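You operate a simulated robot arm through the tools that you are given. There is no shell and no other tool.

Carry out the task below with a simulated robot arm. There is one attempt and no reset: what you move stays moved.

TASK
Slide both links in the yellow box to the number on the job tag.
Fine: main switch off first; shut the box and switch on again. Where these are worked on the way, their far stop is far enough and under half their travel is too little: main switch.
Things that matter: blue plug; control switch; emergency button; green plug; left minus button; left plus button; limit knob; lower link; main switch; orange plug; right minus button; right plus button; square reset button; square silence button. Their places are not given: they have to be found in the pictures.

The check looks at the end state, three seconds after you hand in, the way a careful person would. Anything else that was tipped, shoved, dropped, spilled or broken makes it a failure.

THE ROBOT
A 7-joint arm with a two-finger parallel gripper, fixed in place. Base frame: the origin is at the foot of the arm, x ahead of it, y to its left, z up. Units: cm, rad, N and s.
Its first joint turns from -2.897 to 2.897 rad. Payload 4.4 kg.
The TCP is the grasp point between the finger pads, 2.3 cm short of the fingertips. In the tool frame z runs along the fingers and y along their closing line. Largest opening 9.4 cm; finger width 3.8, thickness 1; the body of the gripper, 5.4 by 9.6 cm, starts 3.9 cm behind the TCP.
Orientation is that of the tool frame in the base frame, as [roll, pitch, yaw] about the fixed x, y, z axes, in that order (R = Rz(yaw) Ry(pitch) Rx(roll)). With the fingers straight down and closing along the base's y, the tool's x points along the base's -x, its y along +y and its z along -z.

THE INTERFACE
- The arm moves only by the tool nudge_tool. Its arguments are lists of equal length, an entry for each row: "linear": the shift along the tool's x, y, z in units of 20 mm (1.0 is 20 mm), a list of three; "dr": the turn, a rotation vector about the tool's x, y, z in units of 5 degrees (1.0 is 5 degrees), a list of three; "jaw": the gripper command, from -1 (fully open) to 1 (shut), values between in proportion. In form: {"linear": [[dx, dy, dz], ...], "dr": [[wx, wy, wz], ...], "jaw": [jaw, ...]}. A call has 1 to 20 rows; each row shifts and turns the commanded pose from where the row before left it, along the tool's axes as they then stand. A call with a number of a shift or a turn outside -1 to 1 is refused whole. A row lasts 0.2 s, in which the tool goes at most 5 cm and 0.15 rad; a call with a longer step from one row to the next is refused whole, and so is a gripper value outside its range. A pose out of reach is approached as far as the arm can. The call stops where the force on the tool passes 90 N (or 10 N more than at its start, if that is more) or the arm is blocked; 0.2 s more then pass. The fingers move at their own pace (about 7.2 cm/s each) and stop on an object; they squeeze with about 24 N. The grip force told is the motor's: it shows also when the fingers shut on nothing. Time passes only in rows, and 0.2 s behind the last, so rows that do not move let the fingers close. The reply holds the time, the measured pose of the TCP, the force on the tool along the base axes, the opening and the grip force, in the units named above and with some noise, with the torque about the TCP (base axes, N m) and any sound that the robot's microphone picked up, and new pictures: "views" is both (left out), scene, wrist or none.
- Cameras (640 x 400 px; columns grow to the right, rows downward): "scene" is fixed at [4.88, 49.96, 191.99]; the picture's right is [-0.37, -0.93, 0.00], its down [-0.41, 0.16, -0.90] and it looks along [0.83, -0.33, -0.45] (base axes); focal length 310 px, centre (320, 200). "wrist" rides on the gripper at [8.7, 1.6, -7.4] in the tool frame; the picture's right is [-0.18, 0.98, 0.00], its down [-0.58, -0.11, -0.81] and it looks along [-0.79, -0.15, 0.59] (tool axes); focal length 243 px, centre (320, 200).
- point_at(camera, pixels): for up to 12 pixels [column, row] of the newest picture of that camera ("zoom" is the newest enlarged one), the place [x, y, z] in the base frame of the surface seen there, good to about 0.3 cm. It takes no simulated time.
- inspect(camera, box): a new picture of the part [left, top, right, bottom] of that camera's present view, enlarged. It takes no simulated time.
- close_job(): hands the job in; it is judged then, once.

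Unless the task says otherwise, let go and move clear before handing in.

The tools are called after "Request:" by a JSON object that holds its "method" and its "body". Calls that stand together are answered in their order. nudge_tool: Moves the arm, as the interface text tells. Its arguments: {"type":"object","properties":{"linear":{"type":"array","items":{"type":"array","items":{"type":"number"}}},"dr":{"type":"array","items":{"type":"array","items":{"type":"number"}}},"jaw":{"type":"array","items":{"type":"number"}},"views":{"type":"string","enum":["both","scene","wrist","none"]}},"required":["linear","dr","jaw"]} The other tools are called the same way: point_at (camera, pixels) gives the place of the surface under pixels of a picture; inspect (camera, box) takes an enlarged picture of a part of a camera's view; close_job () hands the job in.

At the start:

```text
time: 0.0
tool_pos: [61.55, -21.38, 164.35]
tool_rot: [3.141, 0.001, 3.139]
contact_force: [0.6, -1.0, -0.6]
wrist_torque: [-0.02, 0.0, 0.0]
opening: 9.41
grip_force: 0.2
```

scene: 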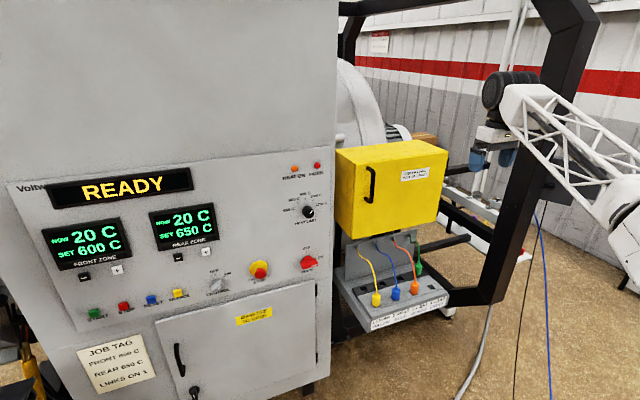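
wrist: 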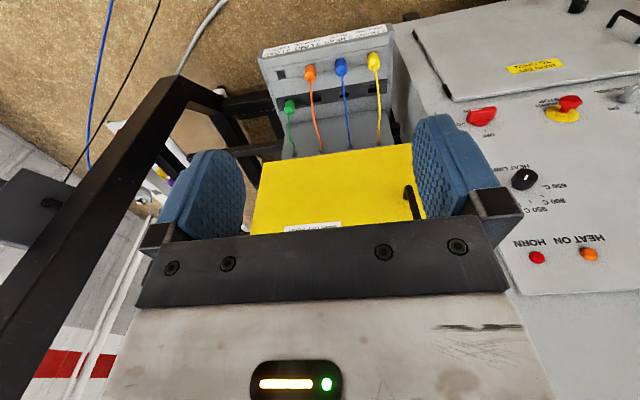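

The scene shows a furnace panel with a yellow box (around 390,185), a red main switch near (308,262) and a job tag near (115,362). I'll enlarge these areas first.

Request:
{"method": "inspect", "body": {"camera": "scene", "box": [60, 320, 180, 400]}}

Request:
{"method": "inspect", "body": {"camera": "scene", "box": [320, 130, 460, 240]}}

Request:
{"method": "inspect", "body": {"camera": "scene", "box": [190, 220, 340, 320]}}

Request:
{"method": "inspect", "body": {"camera": "scene", "box": [325, 230, 460, 335]}}

Request:
{"method": "inspect", "body": {"camera": "scene", "box": [260, 150, 340, 235]}}

```text
5.00 times, centred on (120, 360) of scene
```

zoom: 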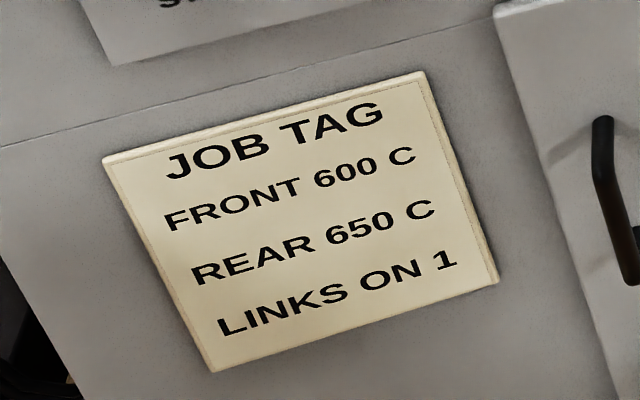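

```text
3.64 times, centred on (390, 185) of scene
```

zoom: 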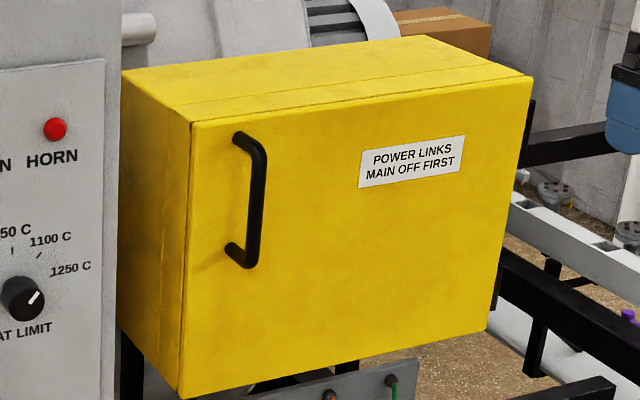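

```text
4.00 times, centred on (265, 270) of scene
```

zoom: 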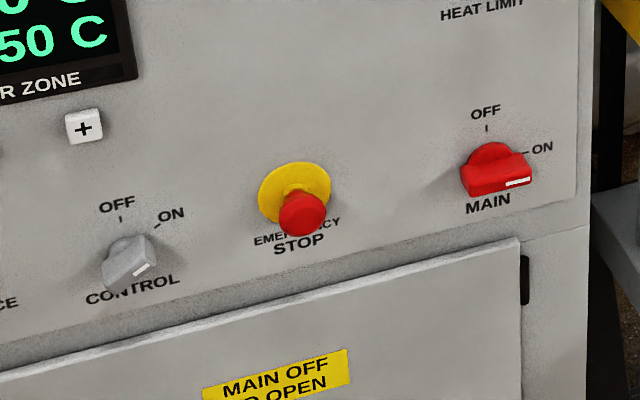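

```text
3.81 times, centred on (392, 282) of scene
```

zoom: 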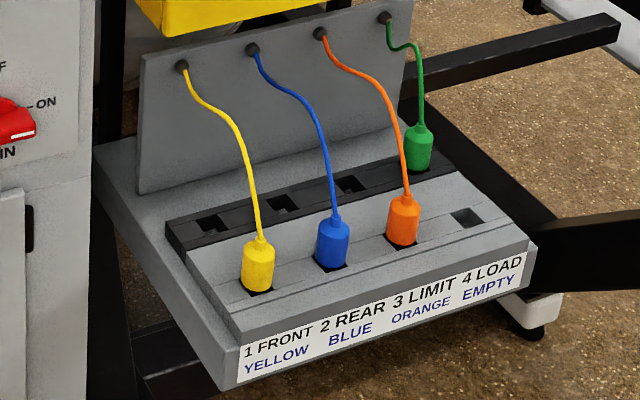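

```text
4.71 times, centred on (300, 192) of scene
```

zoom: 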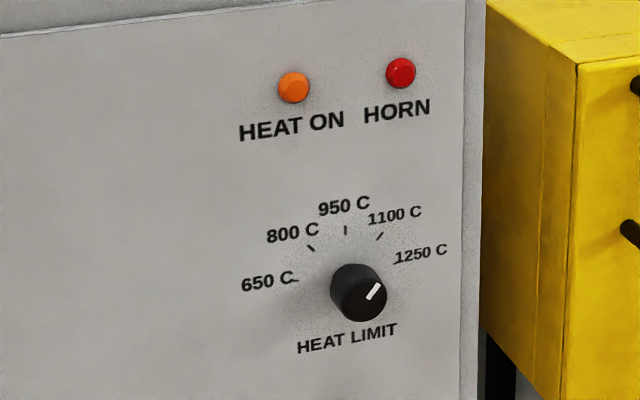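

The tag says "LINKS ON 1"; the main switch (308,262) points to ON. I'll measure the places of the panel, switch, box and handle.

Request:
{"method": "point_at", "body": {"camera": "scene", "pixels": [[308, 264], [300, 262], [316, 266], [325, 230], [325, 270], [240, 230], [240, 300], [180, 240], [308, 250], [327, 180], [310, 257], [260, 265]]}}

Request:
{"method": "point_at", "body": {"camera": "scene", "pixels": [[373, 167], [371, 184], [375, 199], [365, 202], [363, 158], [380, 180], [435, 150], [430, 215], [362, 235], [362, 160], [345, 150], [400, 147]]}}

Request:
{"method": "inspect", "body": {"camera": "wrist", "box": [240, 130, 440, 240]}}

Request:
{"method": "inspect", "body": {"camera": "wrist", "box": [440, 80, 640, 280]}}

```text
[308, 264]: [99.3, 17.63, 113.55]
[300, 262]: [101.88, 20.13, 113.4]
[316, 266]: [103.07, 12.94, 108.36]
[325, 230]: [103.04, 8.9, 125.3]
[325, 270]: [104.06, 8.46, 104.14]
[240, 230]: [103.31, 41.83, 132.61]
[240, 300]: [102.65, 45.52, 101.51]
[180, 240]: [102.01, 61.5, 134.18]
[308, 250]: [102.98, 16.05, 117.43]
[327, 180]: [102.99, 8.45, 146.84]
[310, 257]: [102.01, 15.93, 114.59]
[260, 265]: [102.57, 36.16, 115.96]
```

```text
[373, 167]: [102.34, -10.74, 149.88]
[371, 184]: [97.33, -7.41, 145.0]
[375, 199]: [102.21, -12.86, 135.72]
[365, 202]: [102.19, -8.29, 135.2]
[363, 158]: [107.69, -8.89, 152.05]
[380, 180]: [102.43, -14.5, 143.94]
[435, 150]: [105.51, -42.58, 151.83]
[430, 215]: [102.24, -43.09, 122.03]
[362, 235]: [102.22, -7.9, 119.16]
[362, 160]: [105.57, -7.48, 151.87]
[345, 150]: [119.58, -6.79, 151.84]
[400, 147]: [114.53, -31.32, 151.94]
```

```text
3.20 times, centred on (340, 185) of wrist
```

zoom: 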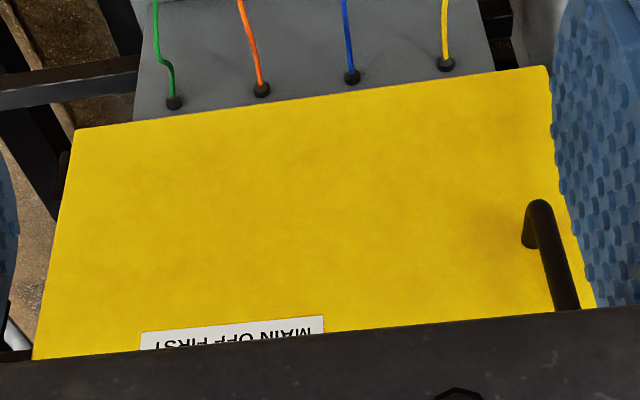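

```text
2.00 times, centred on (540, 180) of wrist
```

zoom: 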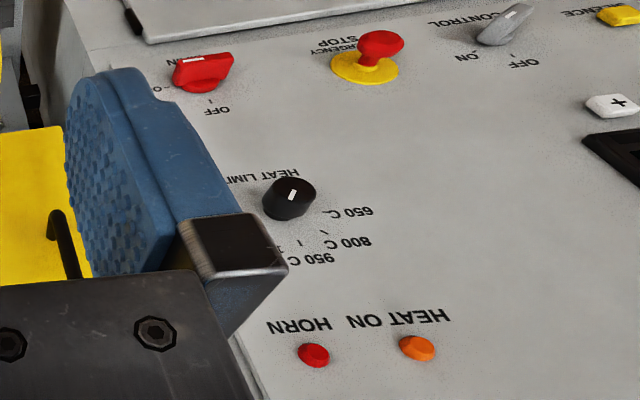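

The panel is a vertical plane at x≈103, with the main switch near (y≈16, z≈112) and the box door plane at x≈102. I'll zoom in on the switch for details.

Request:
{"method": "inspect", "body": {"camera": "scene", "box": [288, 240, 336, 280]}}

```text
10.00 times, centred on (312, 260) of scene
```

zoom: 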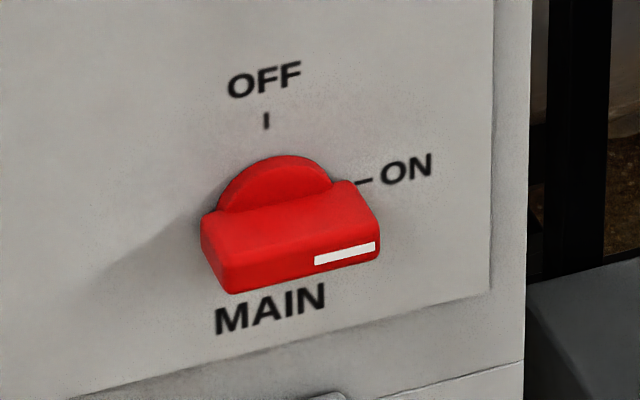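

Request:
{"method": "point_at", "body": {"camera": "zoom", "pixels": [[266, 121], [364, 181], [280, 175], [225, 275], [375, 245], [345, 254], [215, 240], [300, 215], [360, 200], [300, 260], [230, 195], [270, 296]]}}

Request:
{"method": "inspect", "body": {"camera": "wrist", "box": [450, 85, 530, 135]}}

```text
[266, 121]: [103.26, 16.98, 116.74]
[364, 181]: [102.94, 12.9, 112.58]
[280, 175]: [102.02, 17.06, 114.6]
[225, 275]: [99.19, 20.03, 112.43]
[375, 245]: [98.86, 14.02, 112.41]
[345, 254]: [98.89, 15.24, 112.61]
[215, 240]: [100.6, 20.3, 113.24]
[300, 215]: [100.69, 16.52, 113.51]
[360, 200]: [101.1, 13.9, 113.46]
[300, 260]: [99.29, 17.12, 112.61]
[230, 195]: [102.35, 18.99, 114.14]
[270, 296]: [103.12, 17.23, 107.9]
```

```text
8.00 times, centred on (490, 110) of wrist
```

zoom: 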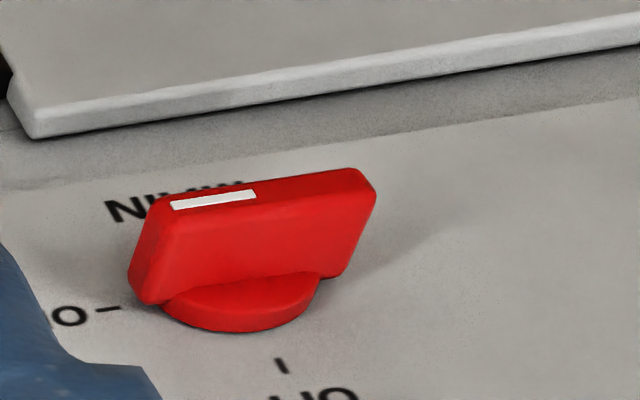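

The pivot of the main switch is at about (y 17.0, z 112.5), OFF straight up and ON to the right, with the bar horizontal from x≈99 to 102. I'll pitch the tool forward towards +x, in free space.

Request:
{"method": "point_at", "body": {"camera": "scene", "pixels": [[520, 200], [575, 60], [490, 295], [600, 10], [345, 30], [355, 8], [450, 240], [510, 150]]}}

Request:
{"method": "nudge_tool", "body": {"linear": [[0, 0, 0], [0, 0, 0], [0, 0, 0], [0, 0, 0], [0, 0, 0], [0, 0, 0], [0, 0, 0], [0, 0, 0], [0, 0, 0], [0, 0, 0], [0, 0, 0], [0, 0, 0]], "dr": [[0, -1, 0], [0, -1, 0], [0, -1, 0], [0, -1, 0], [0, -1, 0], [0, -1, 0], [0, -1, 0], [0, -1, 0], [0, -1, 0], [0, -1, 0], [0, -1, 0], [0, -1, 0]], "jaw": [-1, -1, -1, -1, -1, -1, -1, -1, -1, -1, -1, -1]}}

```text
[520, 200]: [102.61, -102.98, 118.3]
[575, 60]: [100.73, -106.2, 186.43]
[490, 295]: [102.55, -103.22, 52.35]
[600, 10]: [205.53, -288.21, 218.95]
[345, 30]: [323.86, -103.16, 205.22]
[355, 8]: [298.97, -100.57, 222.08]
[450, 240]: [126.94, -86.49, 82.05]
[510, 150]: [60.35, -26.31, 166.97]
```

```text
time: 2.6
tool_pos: [61.42, -21.4, 164.37]
tool_rot: [-3.141, 1.048, 3.139]
contact_force: [0.4, 0.4, -0.2]
wrist_torque: [0.01, -0.04, -0.03]
opening: 9.39
grip_force: 0.1
```

scene: 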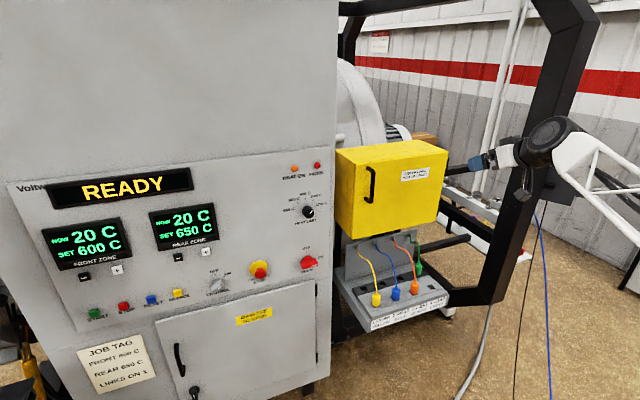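
wrist: 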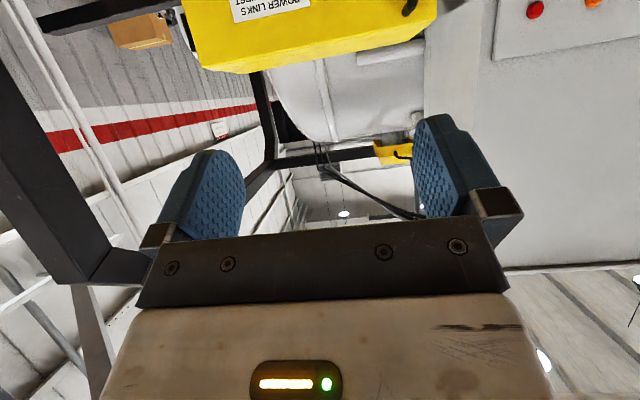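

Pitched to 60° without trouble. I'll finish the pitch to horizontal and move down and to the left, towards the area in front of the main switch, staying well clear of the panel.

Request:
{"method": "nudge_tool", "body": {"linear": [[0, 0, 0], [0, 0, 0], [0, 0, 0], [0, 0, 0], [0, 0, 0], [0, 0, 0], [1, 1, 0.3], [1, 1, 0.3], [1, 1, 0.3], [1, 1, 0.3], [1, 1, 0.3], [1, 1, 0.3], [1, 1, 0.3], [1, 1, 0.3], [1, 1, 0.3], [1, 1, 0.3], [1, 1, 0.3], [1, 1, 0.3], [1, 1, 0.3], [1, 1, 0.3]], "dr": [[0, -1, 0], [0, -1, 0], [0, -1, 0], [0, -1, 0], [0, -1, 0], [0, -1, 0], [0, 0, 0], [0, 0, 0], [0, 0, 0], [0, 0, 0], [0, 0, 0], [0, 0, 0], [0, 0, 0], [0, 0, 0], [0, 0, 0], [0, 0, 0], [0, 0, 0], [0, 0, 0], [0, 0, 0], [0, 0, 0]], "jaw": [-1, -1, -1, -1, -1, -1, -1, -1, -1, -1, -1, -1, -1, -1, -1, -1, -1, -1, -1, -1]}}

```text
time: 6.8
tool_pos: [70.0, 6.73, 136.2]
tool_rot: [2.628, 1.57, 2.629]
contact_force: [0.4, 0.7, 0.0]
wrist_torque: [0.0, 0.0, -0.01]
opening: 9.4
grip_force: 0.0
```

scene: 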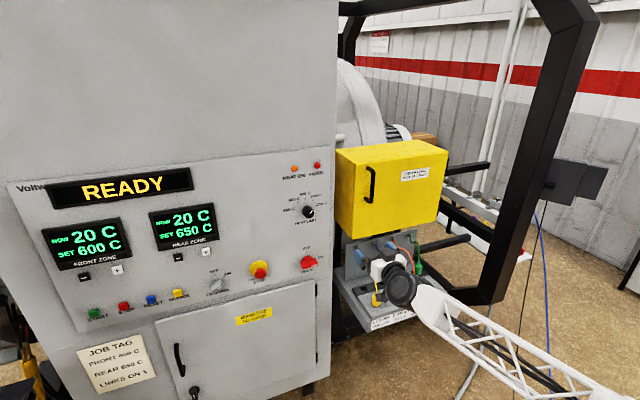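
wrist: 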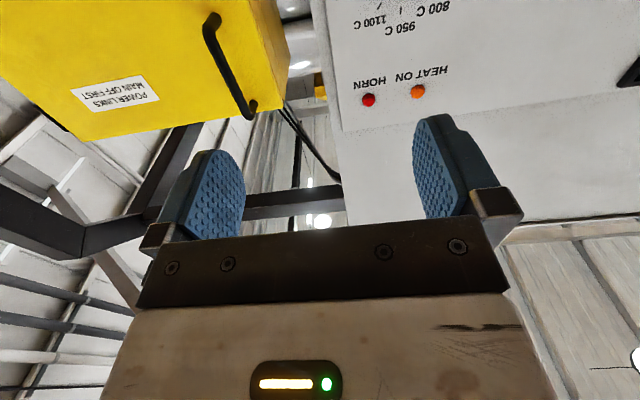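

The tool now points to +x at (70, 6.7, 136). Next I'll roll +90° about the tool axis so that the fingers close vertically.

Request:
{"method": "nudge_tool", "body": {"linear": [[0, 0, 0], [0, 0, 0], [0, 0, 0], [0, 0, 0], [0, 0, 0], [0, 0, 0], [0, 0, 0], [0, 0, 0], [0, 0, 0], [0, 0, 0], [0, 0, 0], [0, 0, 0], [0, 0, 0], [0, 0, 0], [0, 0, 0], [0, 0, 0], [0, 0, 0], [0, 0, 0]], "dr": [[0, 0, 1], [0, 0, 1], [0, 0, 1], [0, 0, 1], [0, 0, 1], [0, 0, 1], [0, 0, 1], [0, 0, 1], [0, 0, 1], [0, 0, 1], [0, 0, 1], [0, 0, 1], [0, 0, 1], [0, 0, 1], [0, 0, 1], [0, 0, 1], [0, 0, 1], [0, 0, 1]], "jaw": [-1, -1, -1, -1, -1, -1, -1, -1, -1, -1, -1, -1, -1, -1, -1, -1, -1, -1]}}

```text
time: 10.6
tool_pos: [69.96, 6.69, 136.42]
tool_rot: [1.57, -0.003, 1.567]
contact_force: [0.0, 1.7, -0.3]
wrist_torque: [-0.01, -0.02, -0.01]
opening: 9.4
grip_force: 0.0
```

scene: 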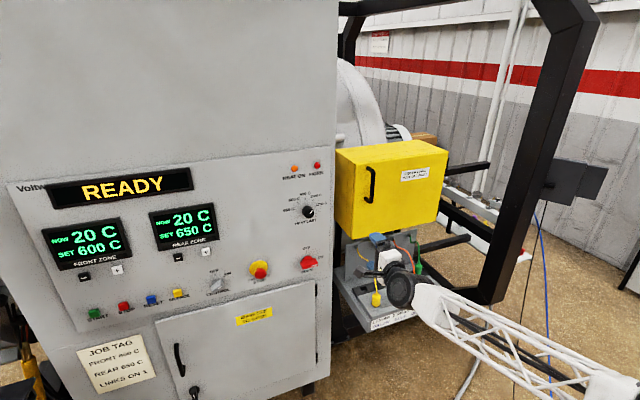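
wrist: 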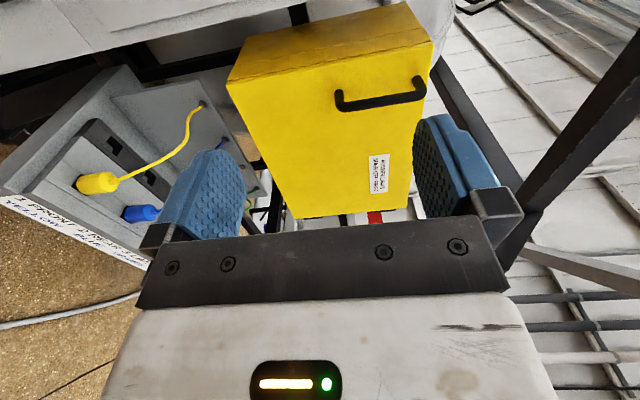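

The fingers now close vertically (tool x=+y, y=+z, z=+x). I'll move to in front of the switch at about x=90, y=17, z=112.5.

Request:
{"method": "nudge_tool", "body": {"linear": [[0.43, -0.997, 0.83], [0.43, -0.997, 0.83], [0.43, -0.997, 0.83], [0.43, -0.997, 0.83], [0.43, -0.997, 0.83], [0.43, -0.997, 0.83], [0.43, -0.997, 0.83], [0.43, -0.997, 0.83], [0.43, -0.997, 0.83], [0.43, -0.997, 0.83], [0.43, -0.997, 0.83], [0.43, -0.997, 0.83]], "dr": [[0, 0, 0], [0, 0, 0], [0, 0, 0], [0, 0, 0], [0, 0, 0], [0, 0, 0], [0, 0, 0], [0, 0, 0], [0, 0, 0], [0, 0, 0], [0, 0, 0], [0, 0, 0]], "jaw": [-1, -1, -1, -1, -1, -1, -1, -1, -1, -1, -1, -1]}}

```text
time: 13.2
tool_pos: [89.86, 16.67, 112.6]
tool_rot: [1.571, -0.002, 1.57]
contact_force: [-0.5, -0.2, 0.3]
wrist_torque: [0.01, 0.02, -0.01]
opening: 9.39
grip_force: 0.1
```

scene: 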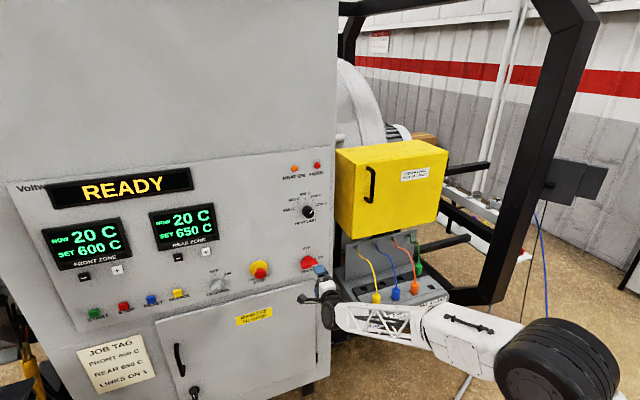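
wrist: 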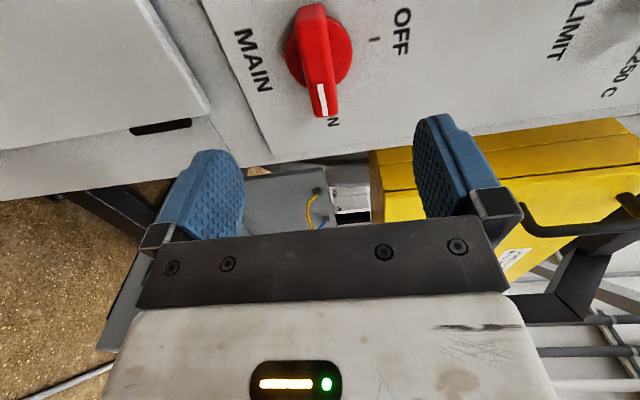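

The switch is directly ahead in the wrist view (320,60). I'll refine the bar's position and check the plug board's distance to the arm.

Request:
{"method": "point_at", "body": {"camera": "wrist", "pixels": [[318, 70], [322, 100], [312, 12], [296, 20], [330, 20], [374, 40], [330, 112], [305, 60]]}}

Request:
{"method": "point_at", "body": {"camera": "scene", "pixels": [[376, 298], [396, 292], [414, 288], [372, 326], [440, 300], [345, 290]]}}

Request:
{"method": "inspect", "body": {"camera": "wrist", "box": [220, 0, 420, 125]}}

```text
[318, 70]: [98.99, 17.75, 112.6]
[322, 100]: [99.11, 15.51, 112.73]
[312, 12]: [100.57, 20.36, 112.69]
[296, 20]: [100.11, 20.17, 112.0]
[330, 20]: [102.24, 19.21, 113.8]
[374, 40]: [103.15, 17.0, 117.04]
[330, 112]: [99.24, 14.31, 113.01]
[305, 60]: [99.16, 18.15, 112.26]
```

```text
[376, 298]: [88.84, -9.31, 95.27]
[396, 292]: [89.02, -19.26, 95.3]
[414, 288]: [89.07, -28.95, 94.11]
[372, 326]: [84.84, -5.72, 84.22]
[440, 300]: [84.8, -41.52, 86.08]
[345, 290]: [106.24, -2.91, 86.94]
```

```text
3.20 times, centred on (320, 62) of wrist
```

zoom: 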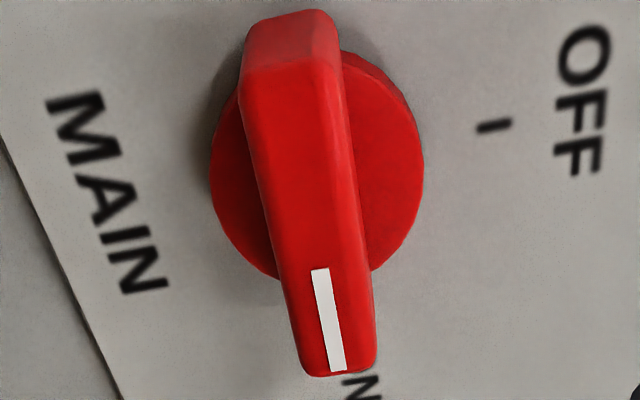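

The bar is centred at y≈17.0, z≈112.6 with its front face at x≈99. I'll advance so the pads straddle it, then close.

Request:
{"method": "nudge_tool", "body": {"linear": [[0.16, 0, 0.8], [0, 0, 0.8], [0, 0, 0.8], [0, 0, 0.8], [0, 0, 0.8], [0, 0, 0.6], [0, 0, 0], [0, 0, 0], [0, 0, 0], [0, 0, 0], [0, 0, 0], [0, 0, 0]], "dr": [[0, 0, 0], [0, 0, 0], [0, 0, 0], [0, 0, 0], [0, 0, 0], [0, 0, 0], [0, 0, 0], [0, 0, 0], [0, 0, 0], [0, 0, 0], [0, 0, 0], [0, 0, 0]], "jaw": [-1, -1, -1, -1, -1, -1, -1, 1, 1, 1, 1, 1]}}

```text
time: 15.8
tool_pos: [98.98, 17.28, 112.55]
tool_rot: [1.57, -0.002, 1.568]
contact_force: [2.4, -0.7, 3.3]
wrist_torque: [-0.03, 0.09, 0.14]
opening: 1.99
grip_force: 45.0
```

scene: 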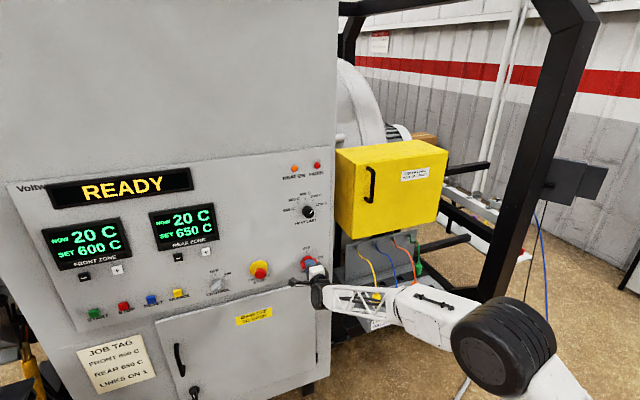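
wrist: 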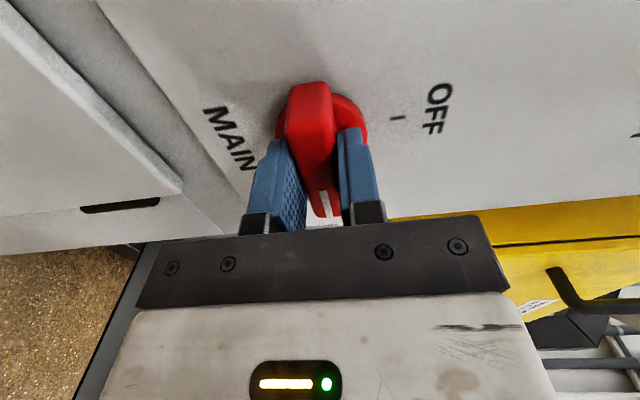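

The bar is gripped (opening 2.0 cm). Now I'll turn −90° about the tool axis, which takes the pointer from ON (right) to OFF (up).

Request:
{"method": "nudge_tool", "body": {"linear": [[-0.1, 0, 0], [0, 0, 0], [0, 0, 0], [0, 0, 0], [0, 0, 0], [0, 0, 0], [0, 0, 0], [0, 0, 0], [0, 0, 0], [0, 0, 0]], "dr": [[0, 0, 0], [0, 0, -1], [0, 0, -1], [0, 0, -1], [0, 0, -1], [0, 0, -1], [0, 0, -1], [0, 0, -1], [0, 0, -1], [0, 0, -1]], "jaw": [1, 1, 1, 1, 1, 1, 1, 1, 1, 1]}}

```text
time: 18.0
tool_pos: [99.01, 17.03, 112.44]
tool_rot: [1.573, 0.786, 1.574]
contact_force: [-2.2, 42.3, -11.6]
wrist_torque: [0.0, -0.06, 0.77]
opening: 1.97
grip_force: 45.2
```

scene: 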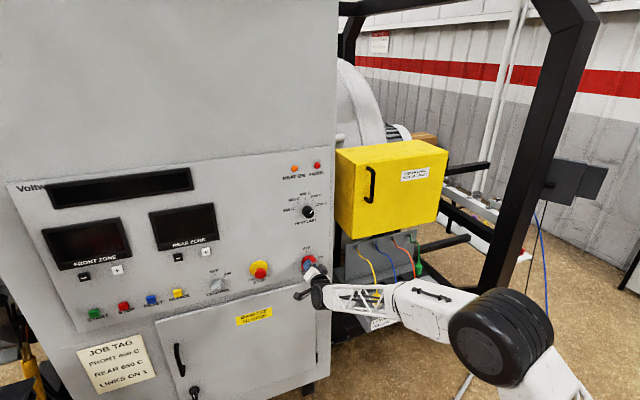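
wrist: 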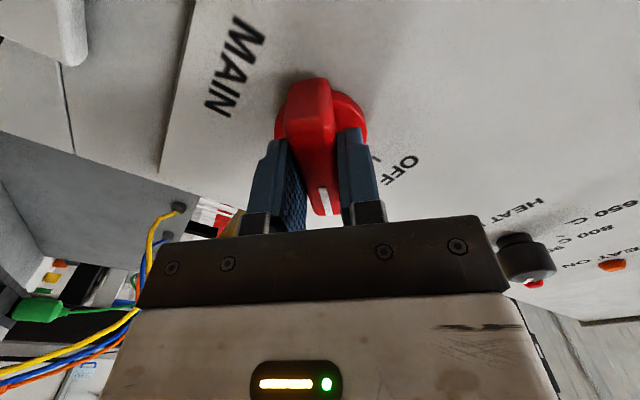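

The displays are off already at 45°, but a 42 N side force along +y shows my axis is ~0.3 cm off the pivot. I'll shift the TCP to relieve it and finish the remaining 45°.

Request:
{"method": "nudge_tool", "body": {"linear": [[0.11, 0.07, 0], [0, 0, 0], [0, 0, 0], [0, 0, 0], [0, 0, 0], [0, 0, 0]], "dr": [[0, 0, 0], [0, 0, -1], [0, 0, -1], [0, 0, -1], [0, 0, -1], [0, 0, -1]], "jaw": [1, 1, 1, 1, 1, 1], "views": "none"}}

```text
time: 19.4
tool_pos: [99.05, 17.07, 112.39]
tool_rot: [1.574, 1.22, 1.57]
contact_force: [-17.0, -62.4, -13.1]
wrist_torque: [0.03, -1.17, -0.62]
opening: 2.0
grip_force: 45.2
```

The side force flipped to −62 N in y, so I overcorrected slightly. I'll shift back ~0.15 cm and finish the last 20°.

Request:
{"method": "nudge_tool", "body": {"linear": [[0, -0.075, 0], [0, 0, 0], [0, 0, 0], [0, 0, 0]], "dr": [[0, 0, 0], [0, 0, 0], [0, 0, -1], [0, 0, -1]], "jaw": [1, 1, 1, 1], "views": "none"}}

```text
time: 20.4
tool_pos: [99.0, 17.04, 112.41]
tool_rot: [1.575, 1.396, 1.575]
contact_force: [-18.6, -75.3, -19.2]
wrist_torque: [0.06, -0.81, -0.73]
opening: 1.99
grip_force: 44.8
```

Still −75 N in y, so I'll shift a further 0.2 cm in −y before turning on.

Request:
{"method": "nudge_tool", "body": {"linear": [[0, -0.05, 0], [0, -0.05, 0], [0, 0, 0]], "dr": [[0, 0, 0], [0, 0, 0], [0, 0, 0]], "jaw": [1, 1, 1], "views": "wrist"}}

```text
time: 21.2
tool_pos: [99.06, 17.04, 112.43]
tool_rot: [1.568, 1.397, 1.569]
contact_force: [-0.1, -45.0, -12.7]
wrist_torque: [0.04, 1.62, -0.13]
opening: 1.99
grip_force: 45.0
```

wrist: 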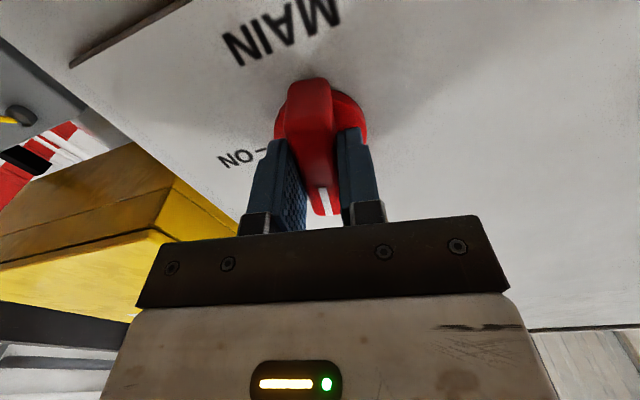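

Relieving further by ~0.25 cm and turning the last 10°.

Request:
{"method": "nudge_tool", "body": {"linear": [[0, -0.06, 0], [0, -0.06, 0], [0, 0, 0], [0, 0, 0], [0, 0, 0]], "dr": [[0, 0, 0], [0, 0, 0], [0, 0, -1], [0, 0, -1], [0, 0, 0]], "jaw": [1, 1, 1, 1, 1], "views": "wrist"}}

```text
time: 22.4
tool_pos: [99.06, 16.97, 112.39]
tool_rot: [-1.222, 1.57, -1.219]
contact_force: [37.1, 53.1, -5.5]
wrist_torque: [0.07, 0.1, -0.18]
opening: 2.02
grip_force: 44.6
```

wrist: 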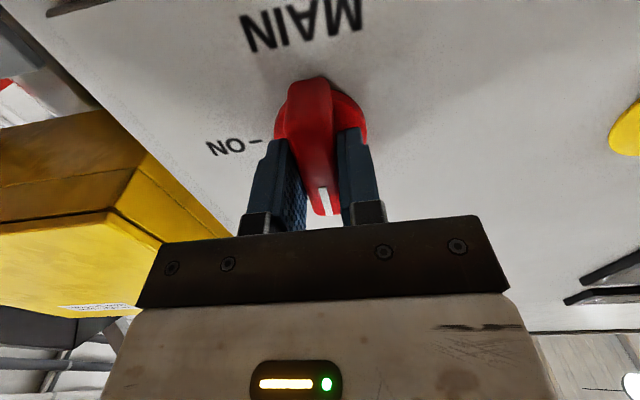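

The tool has turned 90° and the pointer lies along the OFF direction. I'll press slightly past to make sure it's at its stop, then let go.

Request:
{"method": "nudge_tool", "body": {"linear": [[0, 0.04, 0], [0, 0, 0], [0, 0, 0], [0, 0, 0], [0, 0, 0], [0, 0, 0], [0, 0, 0]], "dr": [[0, 0, -0.5], [0, 0, -0.5], [0, 0, 0.5], [0, 0, 0], [0, 0, 0], [0, 0, 0], [0, 0, 0]], "jaw": [1, 1, 1, 1, -0.4, -0.4, -0.4], "views": "both"}}

```text
time: 24.0
tool_pos: [99.1, 16.66, 112.32]
tool_rot: [-1.576, 1.529, -1.575]
contact_force: [0.1, -1.4, -0.5]
wrist_torque: [0.03, 0.03, 0.0]
opening: 6.57
grip_force: 0.0
```

scene: 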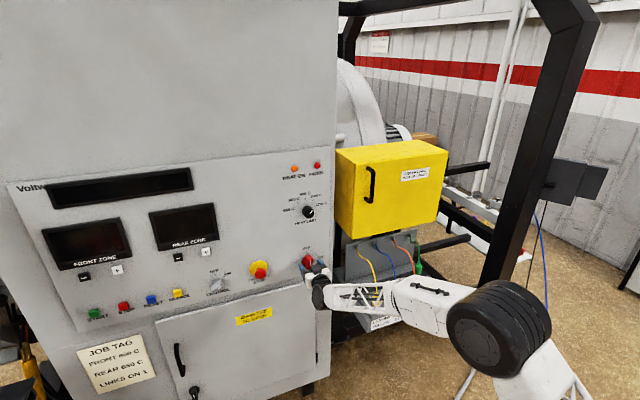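
wrist: 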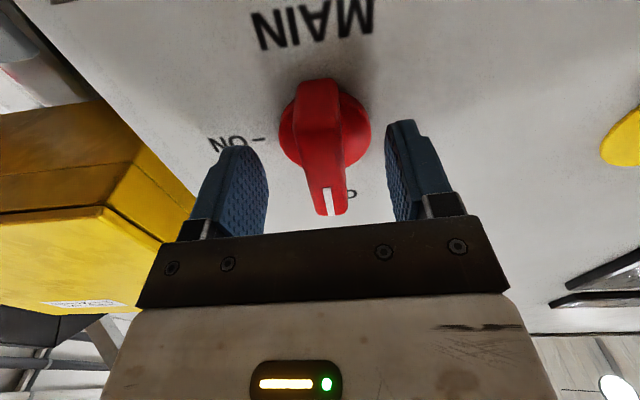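

The switch now points to OFF and is released. I'll back straight out and view the panel to verify.

Request:
{"method": "nudge_tool", "body": {"linear": [[0, 0, -1], [0, 0, -1], [0, 0, -1], [0, 0, -1], [0, 0, -1], [0, 0, -1], [0, 0, -1]], "dr": [[0, 0, 0], [0, 0, 0], [0, 0, 0], [0, 0, 0], [0, 0, 0], [0, 0, 0], [0, 0, 0]], "jaw": [-0.4, -0.4, -0.4, -0.4, -0.4, -0.4, -0.4], "views": "both"}}

Request:
{"method": "inspect", "body": {"camera": "scene", "box": [288, 235, 336, 280]}}

Request:
{"method": "inspect", "body": {"camera": "scene", "box": [340, 145, 410, 225]}}

```text
time: 25.6
tool_pos: [84.95, 16.84, 112.2]
tool_rot: [-1.59, 1.528, -1.59]
contact_force: [-0.5, 0.1, 0.1]
wrist_torque: [0.0, 0.01, 0.02]
opening: 6.59
grip_force: 0.1
```

scene: 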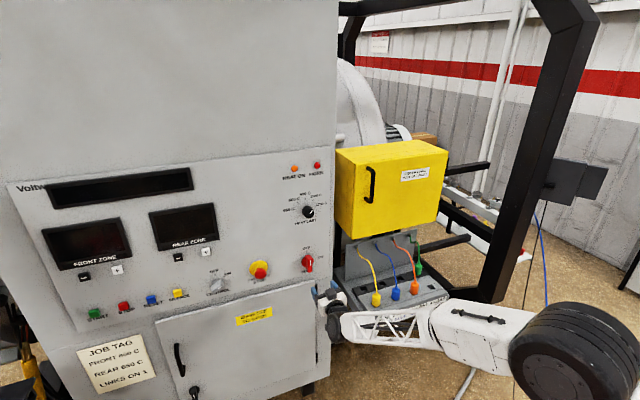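
wrist: 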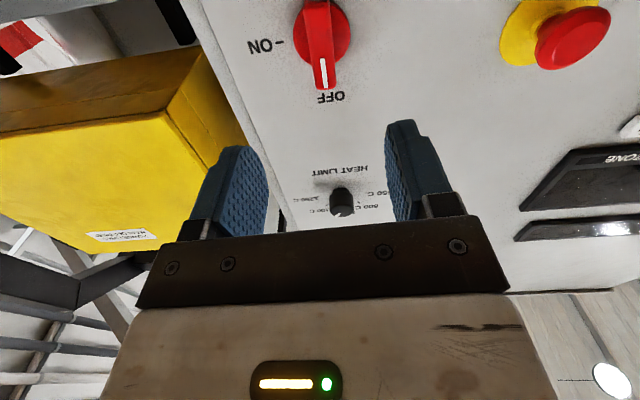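

```text
8.89 times, centred on (312, 258) of scene
```

zoom: 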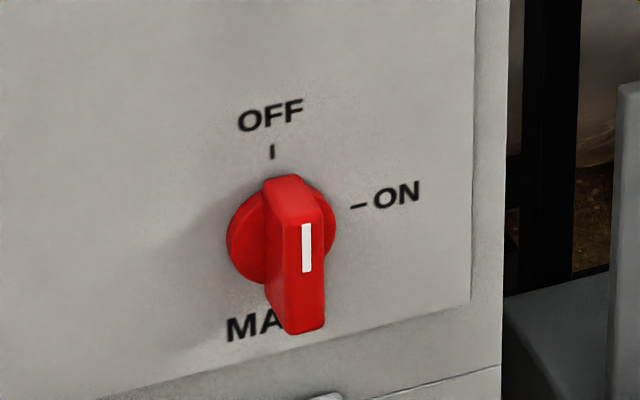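

```text
5.00 times, centred on (375, 185) of scene
```

zoom: 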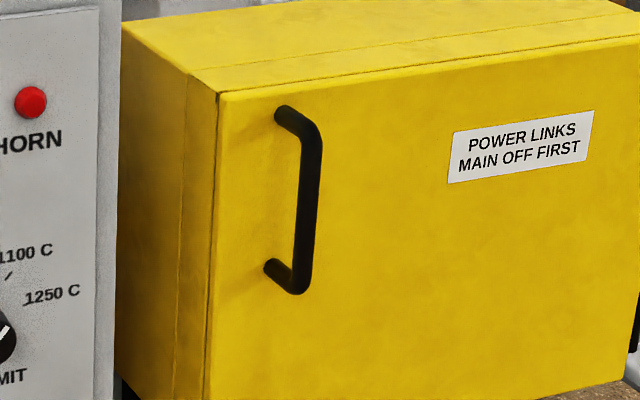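

The main switch is at OFF and the displays are dark. Now I'll measure the door handle and the box edges, using the newest zoom (handle bar around zoom pixels (308,200)).

Request:
{"method": "point_at", "body": {"camera": "zoom", "pixels": [[312, 150], [310, 180], [308, 210], [305, 245], [303, 280], [280, 115], [268, 268], [298, 118], [225, 300], [240, 110], [200, 200], [315, 130]]}}

Request:
{"method": "point_at", "body": {"camera": "scene", "pixels": [[447, 152], [441, 200], [437, 221], [420, 225], [360, 165], [337, 160], [357, 200], [341, 210], [340, 226], [352, 236], [445, 160], [437, 175]]}}

Request:
{"method": "inspect", "body": {"camera": "scene", "box": [400, 135, 470, 235]}}

```text
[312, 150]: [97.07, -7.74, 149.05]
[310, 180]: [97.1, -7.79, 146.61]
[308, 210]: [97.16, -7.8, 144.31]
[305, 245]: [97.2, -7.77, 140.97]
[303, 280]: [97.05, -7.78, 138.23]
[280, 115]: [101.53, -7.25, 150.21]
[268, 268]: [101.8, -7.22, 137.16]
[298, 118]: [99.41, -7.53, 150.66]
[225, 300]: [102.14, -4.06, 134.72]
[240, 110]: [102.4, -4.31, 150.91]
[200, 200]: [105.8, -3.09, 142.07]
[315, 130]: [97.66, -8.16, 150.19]
```

```text
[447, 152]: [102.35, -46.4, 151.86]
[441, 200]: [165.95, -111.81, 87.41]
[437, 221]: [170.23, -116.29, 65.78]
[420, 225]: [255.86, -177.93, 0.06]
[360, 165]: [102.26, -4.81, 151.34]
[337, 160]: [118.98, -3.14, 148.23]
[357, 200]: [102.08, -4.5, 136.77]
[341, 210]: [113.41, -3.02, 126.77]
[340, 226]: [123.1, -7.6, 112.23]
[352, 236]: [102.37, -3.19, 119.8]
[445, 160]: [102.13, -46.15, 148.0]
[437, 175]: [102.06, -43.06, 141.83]
```

```text
4.00 times, centred on (435, 185) of scene
```

zoom: 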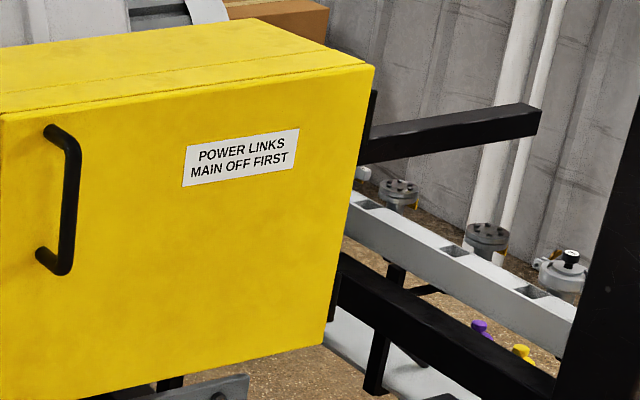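

The handle is a vertical bar at about (97.5, −7.8), z 138–150; the hinge must be on the right near y≈−46.5. I'll straighten the roll and move in front of the handle.

Request:
{"method": "nudge_tool", "body": {"linear": [[0, 0, 0], [-0.99, -0.77, 0], [-0.99, -0.77, 0], [-0.99, -0.77, 0], [-0.99, -0.77, 0], [-0.99, -0.77, 0], [-0.99, -0.77, 0], [-0.99, -0.77, 0], [-0.99, -0.77, 0], [-0.99, -0.77, 0], [-0.99, -0.77, 0], [-0.99, -0.77, 0], [-0.99, -0.77, 0], [-0.99, -0.77, 0], [-0.99, -0.77, 0], [-0.99, -0.77, 0], [-0.99, -0.77, 0]], "dr": [[0, 0, 0.5], [0, 0, 0], [0, 0, 0], [0, 0, 0], [0, 0, 0], [0, 0, 0], [0, 0, 0], [0, 0, 0], [0, 0, 0], [0, 0, 0], [0, 0, 0], [0, 0, 0], [0, 0, 0], [0, 0, 0], [0, 0, 0], [0, 0, 0], [0, 0, 0]], "jaw": [-0.4, -0.4, -0.4, -0.4, -0.4, -0.4, -0.4, -0.4, -0.4, -0.4, -0.4, -0.4, -0.4, -0.4, -0.4, -0.4, -0.4], "views": "both"}}

```text
time: 29.2
tool_pos: [84.98, -7.83, 143.93]
tool_rot: [2.92, 1.569, 2.92]
contact_force: [-1.3, -0.5, -0.1]
wrist_torque: [0.02, 0.01, 0.01]
opening: 6.6
grip_force: 0.1
```

scene: 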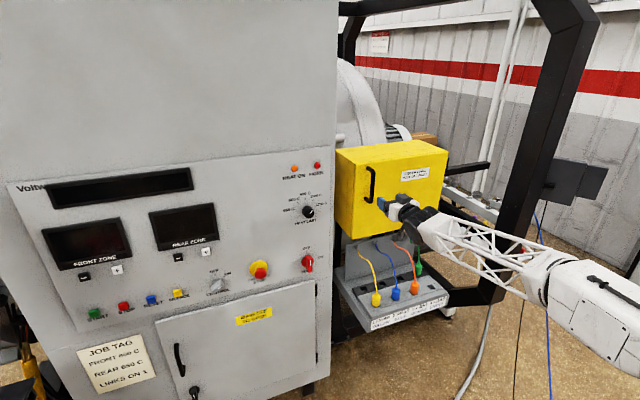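
wrist: 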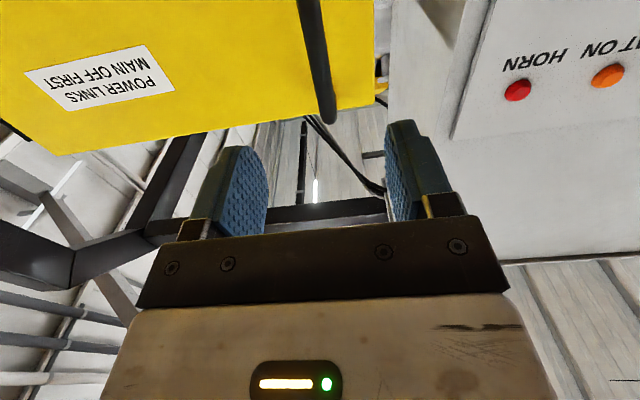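

The handle (315,60 in the wrist view) lies between the finger planes. I'll advance 12.6 cm and close on it.

Request:
{"method": "nudge_tool", "body": {"linear": [[0, 0, 0.9], [0, 0, 0.9], [0, 0, 0.9], [0, 0, 0.9], [0, 0, 0.9], [0, 0, 0.9], [0, 0, 0.9], [0, 0, 0], [0, 0, 0], [0, 0, 0], [0, 0, 0], [0, 0, 0]], "dr": [[0, 0, 0], [0, 0, 0], [0, 0, 0], [0, 0, 0], [0, 0, 0], [0, 0, 0], [0, 0, 0], [0, 0, 0], [0, 0, 0], [0, 0, 0], [0, 0, 0], [0, 0, 0]], "jaw": [-0.4, -0.4, -0.4, -0.4, -0.4, -0.4, -0.4, -0.4, 1, 1, 1, 1], "views": "both"}}

```text
time: 31.8
tool_pos: [97.52, -7.94, 143.92]
tool_rot: [1.567, 1.571, 1.565]
contact_force: [3.4, -24.4, 2.8]
wrist_torque: [0.05, 0.2, -0.15]
opening: 1.6
grip_force: 45.2
```

scene: 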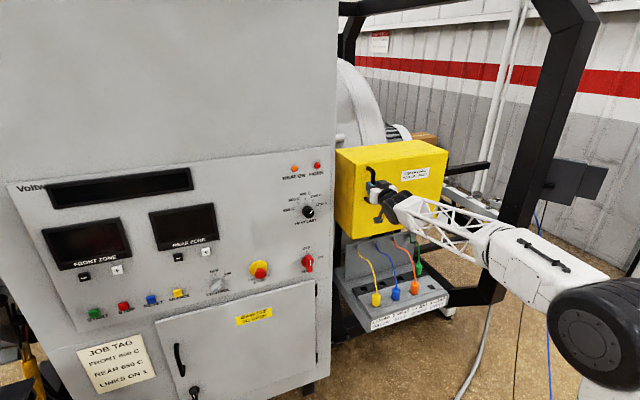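
wrist: 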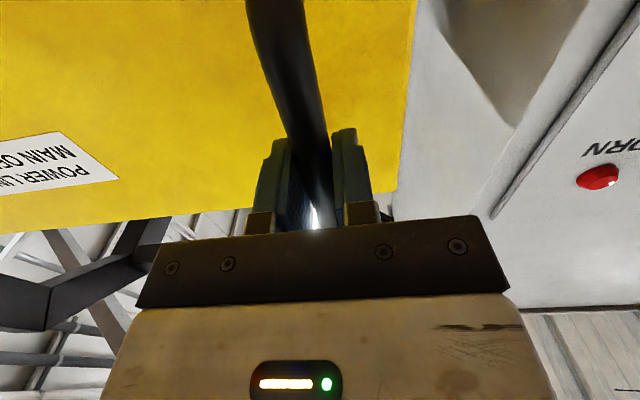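

The handle is gripped (opening 1.6). I'll pull along an arc about the assumed hinge (105, −46.5), turning the tool with the door, starting with 7.5° to read the forces.

Request:
{"method": "nudge_tool", "body": {"linear": [[0, -0.18, -0.838], [0, -0.18, -0.838], [0, -0.18, -0.838], [0, 0, 0]], "dr": [[-0.5, 0, 0], [-0.5, 0, 0], [-0.5, 0, 0], [0, 0, 0]], "jaw": [1, 1, 1, 1], "views": "both"}}

```text
time: 32.8
tool_pos: [92.57, -8.98, 143.94]
tool_rot: [-0.421, 1.571, -0.284]
contact_force: [-1.8, 6.7, -4.9]
wrist_torque: [-0.13, 0.98, 0.05]
opening: 1.57
grip_force: 45.1
```

scene: 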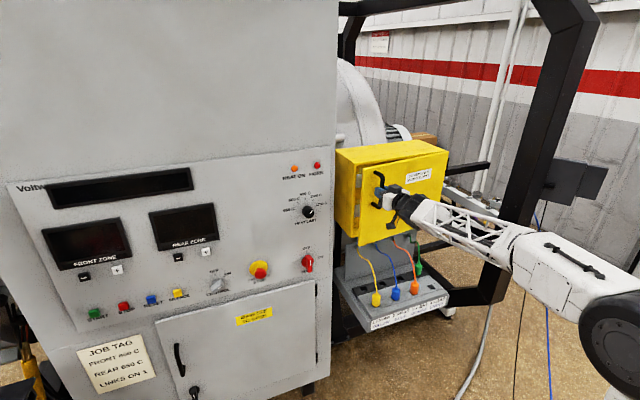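
wrist: 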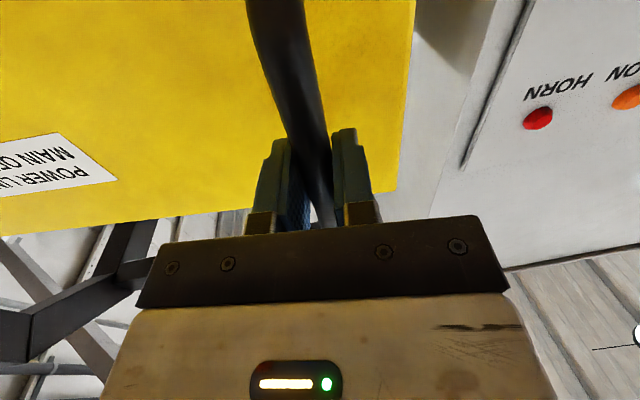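

The door is opening smoothly with low forces. I'll continue another 22.5° along the arc.

Request:
{"method": "nudge_tool", "body": {"linear": [[0, -0.18, -0.838], [0, -0.18, -0.838], [0, -0.18, -0.838], [0, -0.18, -0.838], [0, -0.18, -0.838], [0, -0.18, -0.838], [0, -0.18, -0.838], [0, -0.18, -0.838], [0, -0.18, -0.838]], "dr": [[-0.5, 0, 0], [-0.5, 0, 0], [-0.5, 0, 0], [-0.5, 0, 0], [-0.5, 0, 0], [-0.5, 0, 0], [-0.5, 0, 0], [-0.5, 0, 0], [-0.5, 0, 0]], "jaw": [1, 1, 1, 1, 1, 1, 1, 1, 1], "views": "both"}}

```text
time: 33.7
tool_pos: [87.85, -10.69, 143.86]
tool_rot: [-0.911, 1.569, -0.636]
contact_force: [-10.4, 29.6, -2.4]
wrist_torque: [0.19, -0.08, 0.26]
opening: 1.58
grip_force: 45.2
stopped in row 4: the force on the tool passed its limit at 94 N (the readings are from after the stop); the commanded pose is now the measured one
```

scene: 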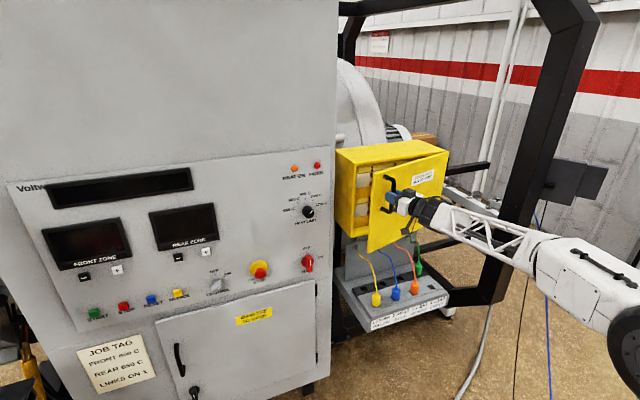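
wrist: 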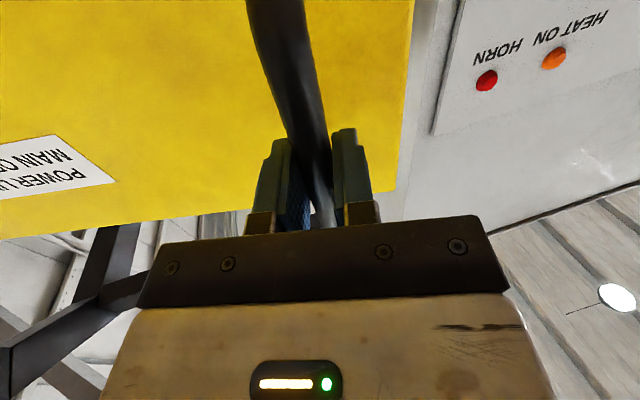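

It stopped at 94 N, though the residual force is only about (−10, +30) N. I'll go on in slower, smaller steps and check the forces.

Request:
{"method": "nudge_tool", "body": {"linear": [[0, -0.03, -0.42], [0, -0.06, -0.42], [0, -0.06, -0.42], [0, 0, 0]], "dr": [[-0.25, 0, 0], [-0.25, 0, 0], [-0.25, 0, 0], [0, 0, 0]], "jaw": [1, 1, 1, 1], "views": "none"}}

```text
time: 34.7
tool_pos: [85.54, -11.82, 143.93]
tool_rot: [-1.147, 1.57, -0.808]
contact_force: [-24.4, 50.3, -4.5]
wrist_torque: [0.39, -0.37, 0.24]
opening: 1.61
grip_force: 44.3
```

The residual force is mostly +55 N along the tool's y (outwards from the hinge), so the hinge is closer, about (102.6, −44.5). I'll correct and continue with the revised arc.

Request:
{"method": "nudge_tool", "body": {"linear": [[0, 0.1, 0], [0, -0.05, -0.4], [0, -0.05, -0.4], [0, -0.05, -0.4], [0, -0.05, -0.4], [0, 0, 0]], "dr": [[0, 0, 0], [-0.25, 0, 0], [-0.25, 0, 0], [-0.25, 0, 0], [-0.25, 0, 0], [0, 0, 0]], "jaw": [1, 1, 1, 1, 1, 1], "views": "none"}}

```text
time: 36.1
tool_pos: [82.58, -13.38, 143.97]
tool_rot: [-0.982, 1.568, -0.563]
contact_force: [7.4, -12.5, 14.8]
wrist_torque: [0.03, 0.6, -0.06]
opening: 1.58
grip_force: 45.1
```

Forces are low now. Continuing the arc in 2° steps for 12°.

Request:
{"method": "nudge_tool", "body": {"linear": [[0, -0.11, -0.64], [0, -0.1, -0.64], [0, -0.1, -0.64], [0, -0.1, -0.64], [0, -0.1, -0.64], [0, -0.1, -0.64], [0, 0, 0]], "dr": [[-0.4, 0, 0], [-0.4, 0, 0], [-0.4, 0, 0], [-0.4, 0, 0], [-0.4, 0, 0], [-0.4, 0, 0], [0, 0, 0]], "jaw": [1, 1, 1, 1, 1, 1, 1], "views": "scene"}}

```text
time: 37.7
tool_pos: [76.52, -17.86, 143.97]
tool_rot: [-1.305, 1.569, -0.671]
contact_force: [-23.2, 27.2, 11.6]
wrist_torque: [0.93, -0.12, 0.28]
opening: 1.6
grip_force: 45.2
```

scene: 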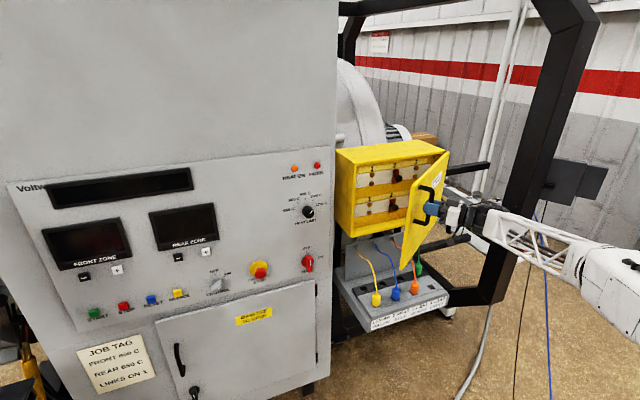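

The door is ~35° open and the inside is starting to show. I'll look inside the box at the links now.

Request:
{"method": "inspect", "body": {"camera": "scene", "box": [335, 145, 425, 240]}}

Request:
{"method": "nudge_tool", "body": {"linear": [[0, 0.05, 0], [0, -0.09, -0.67], [0, -0.1, -0.67], [0, -0.1, -0.67], [0, -0.1, -0.67], [0, -0.1, -0.67], [0, -0.1, -0.67], [0, 0, 0]], "dr": [[0, 0, 0], [-0.4, 0, 0], [-0.4, 0, 0], [-0.4, 0, 0], [-0.4, 0, 0], [-0.4, 0, 0], [-0.4, 0, 0], [0, 0, 0]], "jaw": [1, 1, 1, 1, 1, 1, 1, 1], "views": "scene"}}

```text
4.21 times, centred on (380, 192) of scene
```

zoom: 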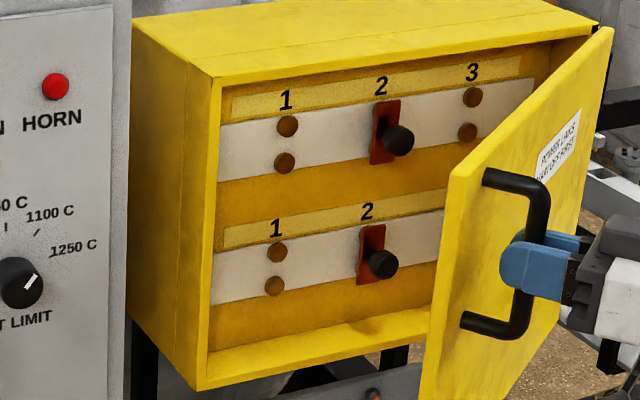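

```text
time: 39.6
tool_pos: [71.05, -23.84, 143.93]
tool_rot: [-1.42, 1.57, -0.577]
contact_force: [-29.2, 23.0, -1.5]
wrist_torque: [0.31, 0.52, 0.23]
opening: 1.56
grip_force: 44.9
stopped in row 8: the force on the tool passed its limit at 91 N (the readings are from after the stop); the commanded pose is now the measured one
```

scene: 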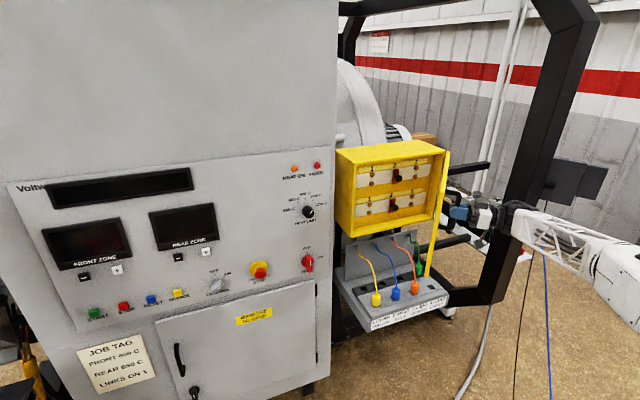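

Both links are on 2 and need to move left to 1. A fit of the measured points gives the hinge at (103.8, −48.3), R=40.9, so I'll continue opening with the corrected arc.

Request:
{"method": "nudge_tool", "body": {"linear": [[0, 0.06, 0], [0, -0.06, -0.6], [0, -0.06, -0.6], [0, -0.06, -0.6], [0, -0.06, -0.6], [0, -0.06, -0.6], [0, -0.06, -0.6], [0, 0, 0]], "dr": [[0, 0, 0], [-0.33, 0, 0], [-0.33, 0, 0], [-0.33, 0, 0], [-0.33, 0, 0], [-0.33, 0, 0], [-0.33, 0, 0], [0, 0, 0]], "jaw": [1, 1, 1, 1, 1, 1, 1, 1], "views": "none"}}

```text
time: 41.4
tool_pos: [67.19, -30.09, 143.72]
tool_rot: [3.141, 1.57, -2.131]
contact_force: [29.2, -14.2, 4.6]
wrist_torque: [0.05, 0.35, -0.22]
opening: 1.56
grip_force: 44.3
stopped in row 8: the force on the tool passed its limit at 94 N (the readings are from after the stop); the commanded pose is now the measured one
```

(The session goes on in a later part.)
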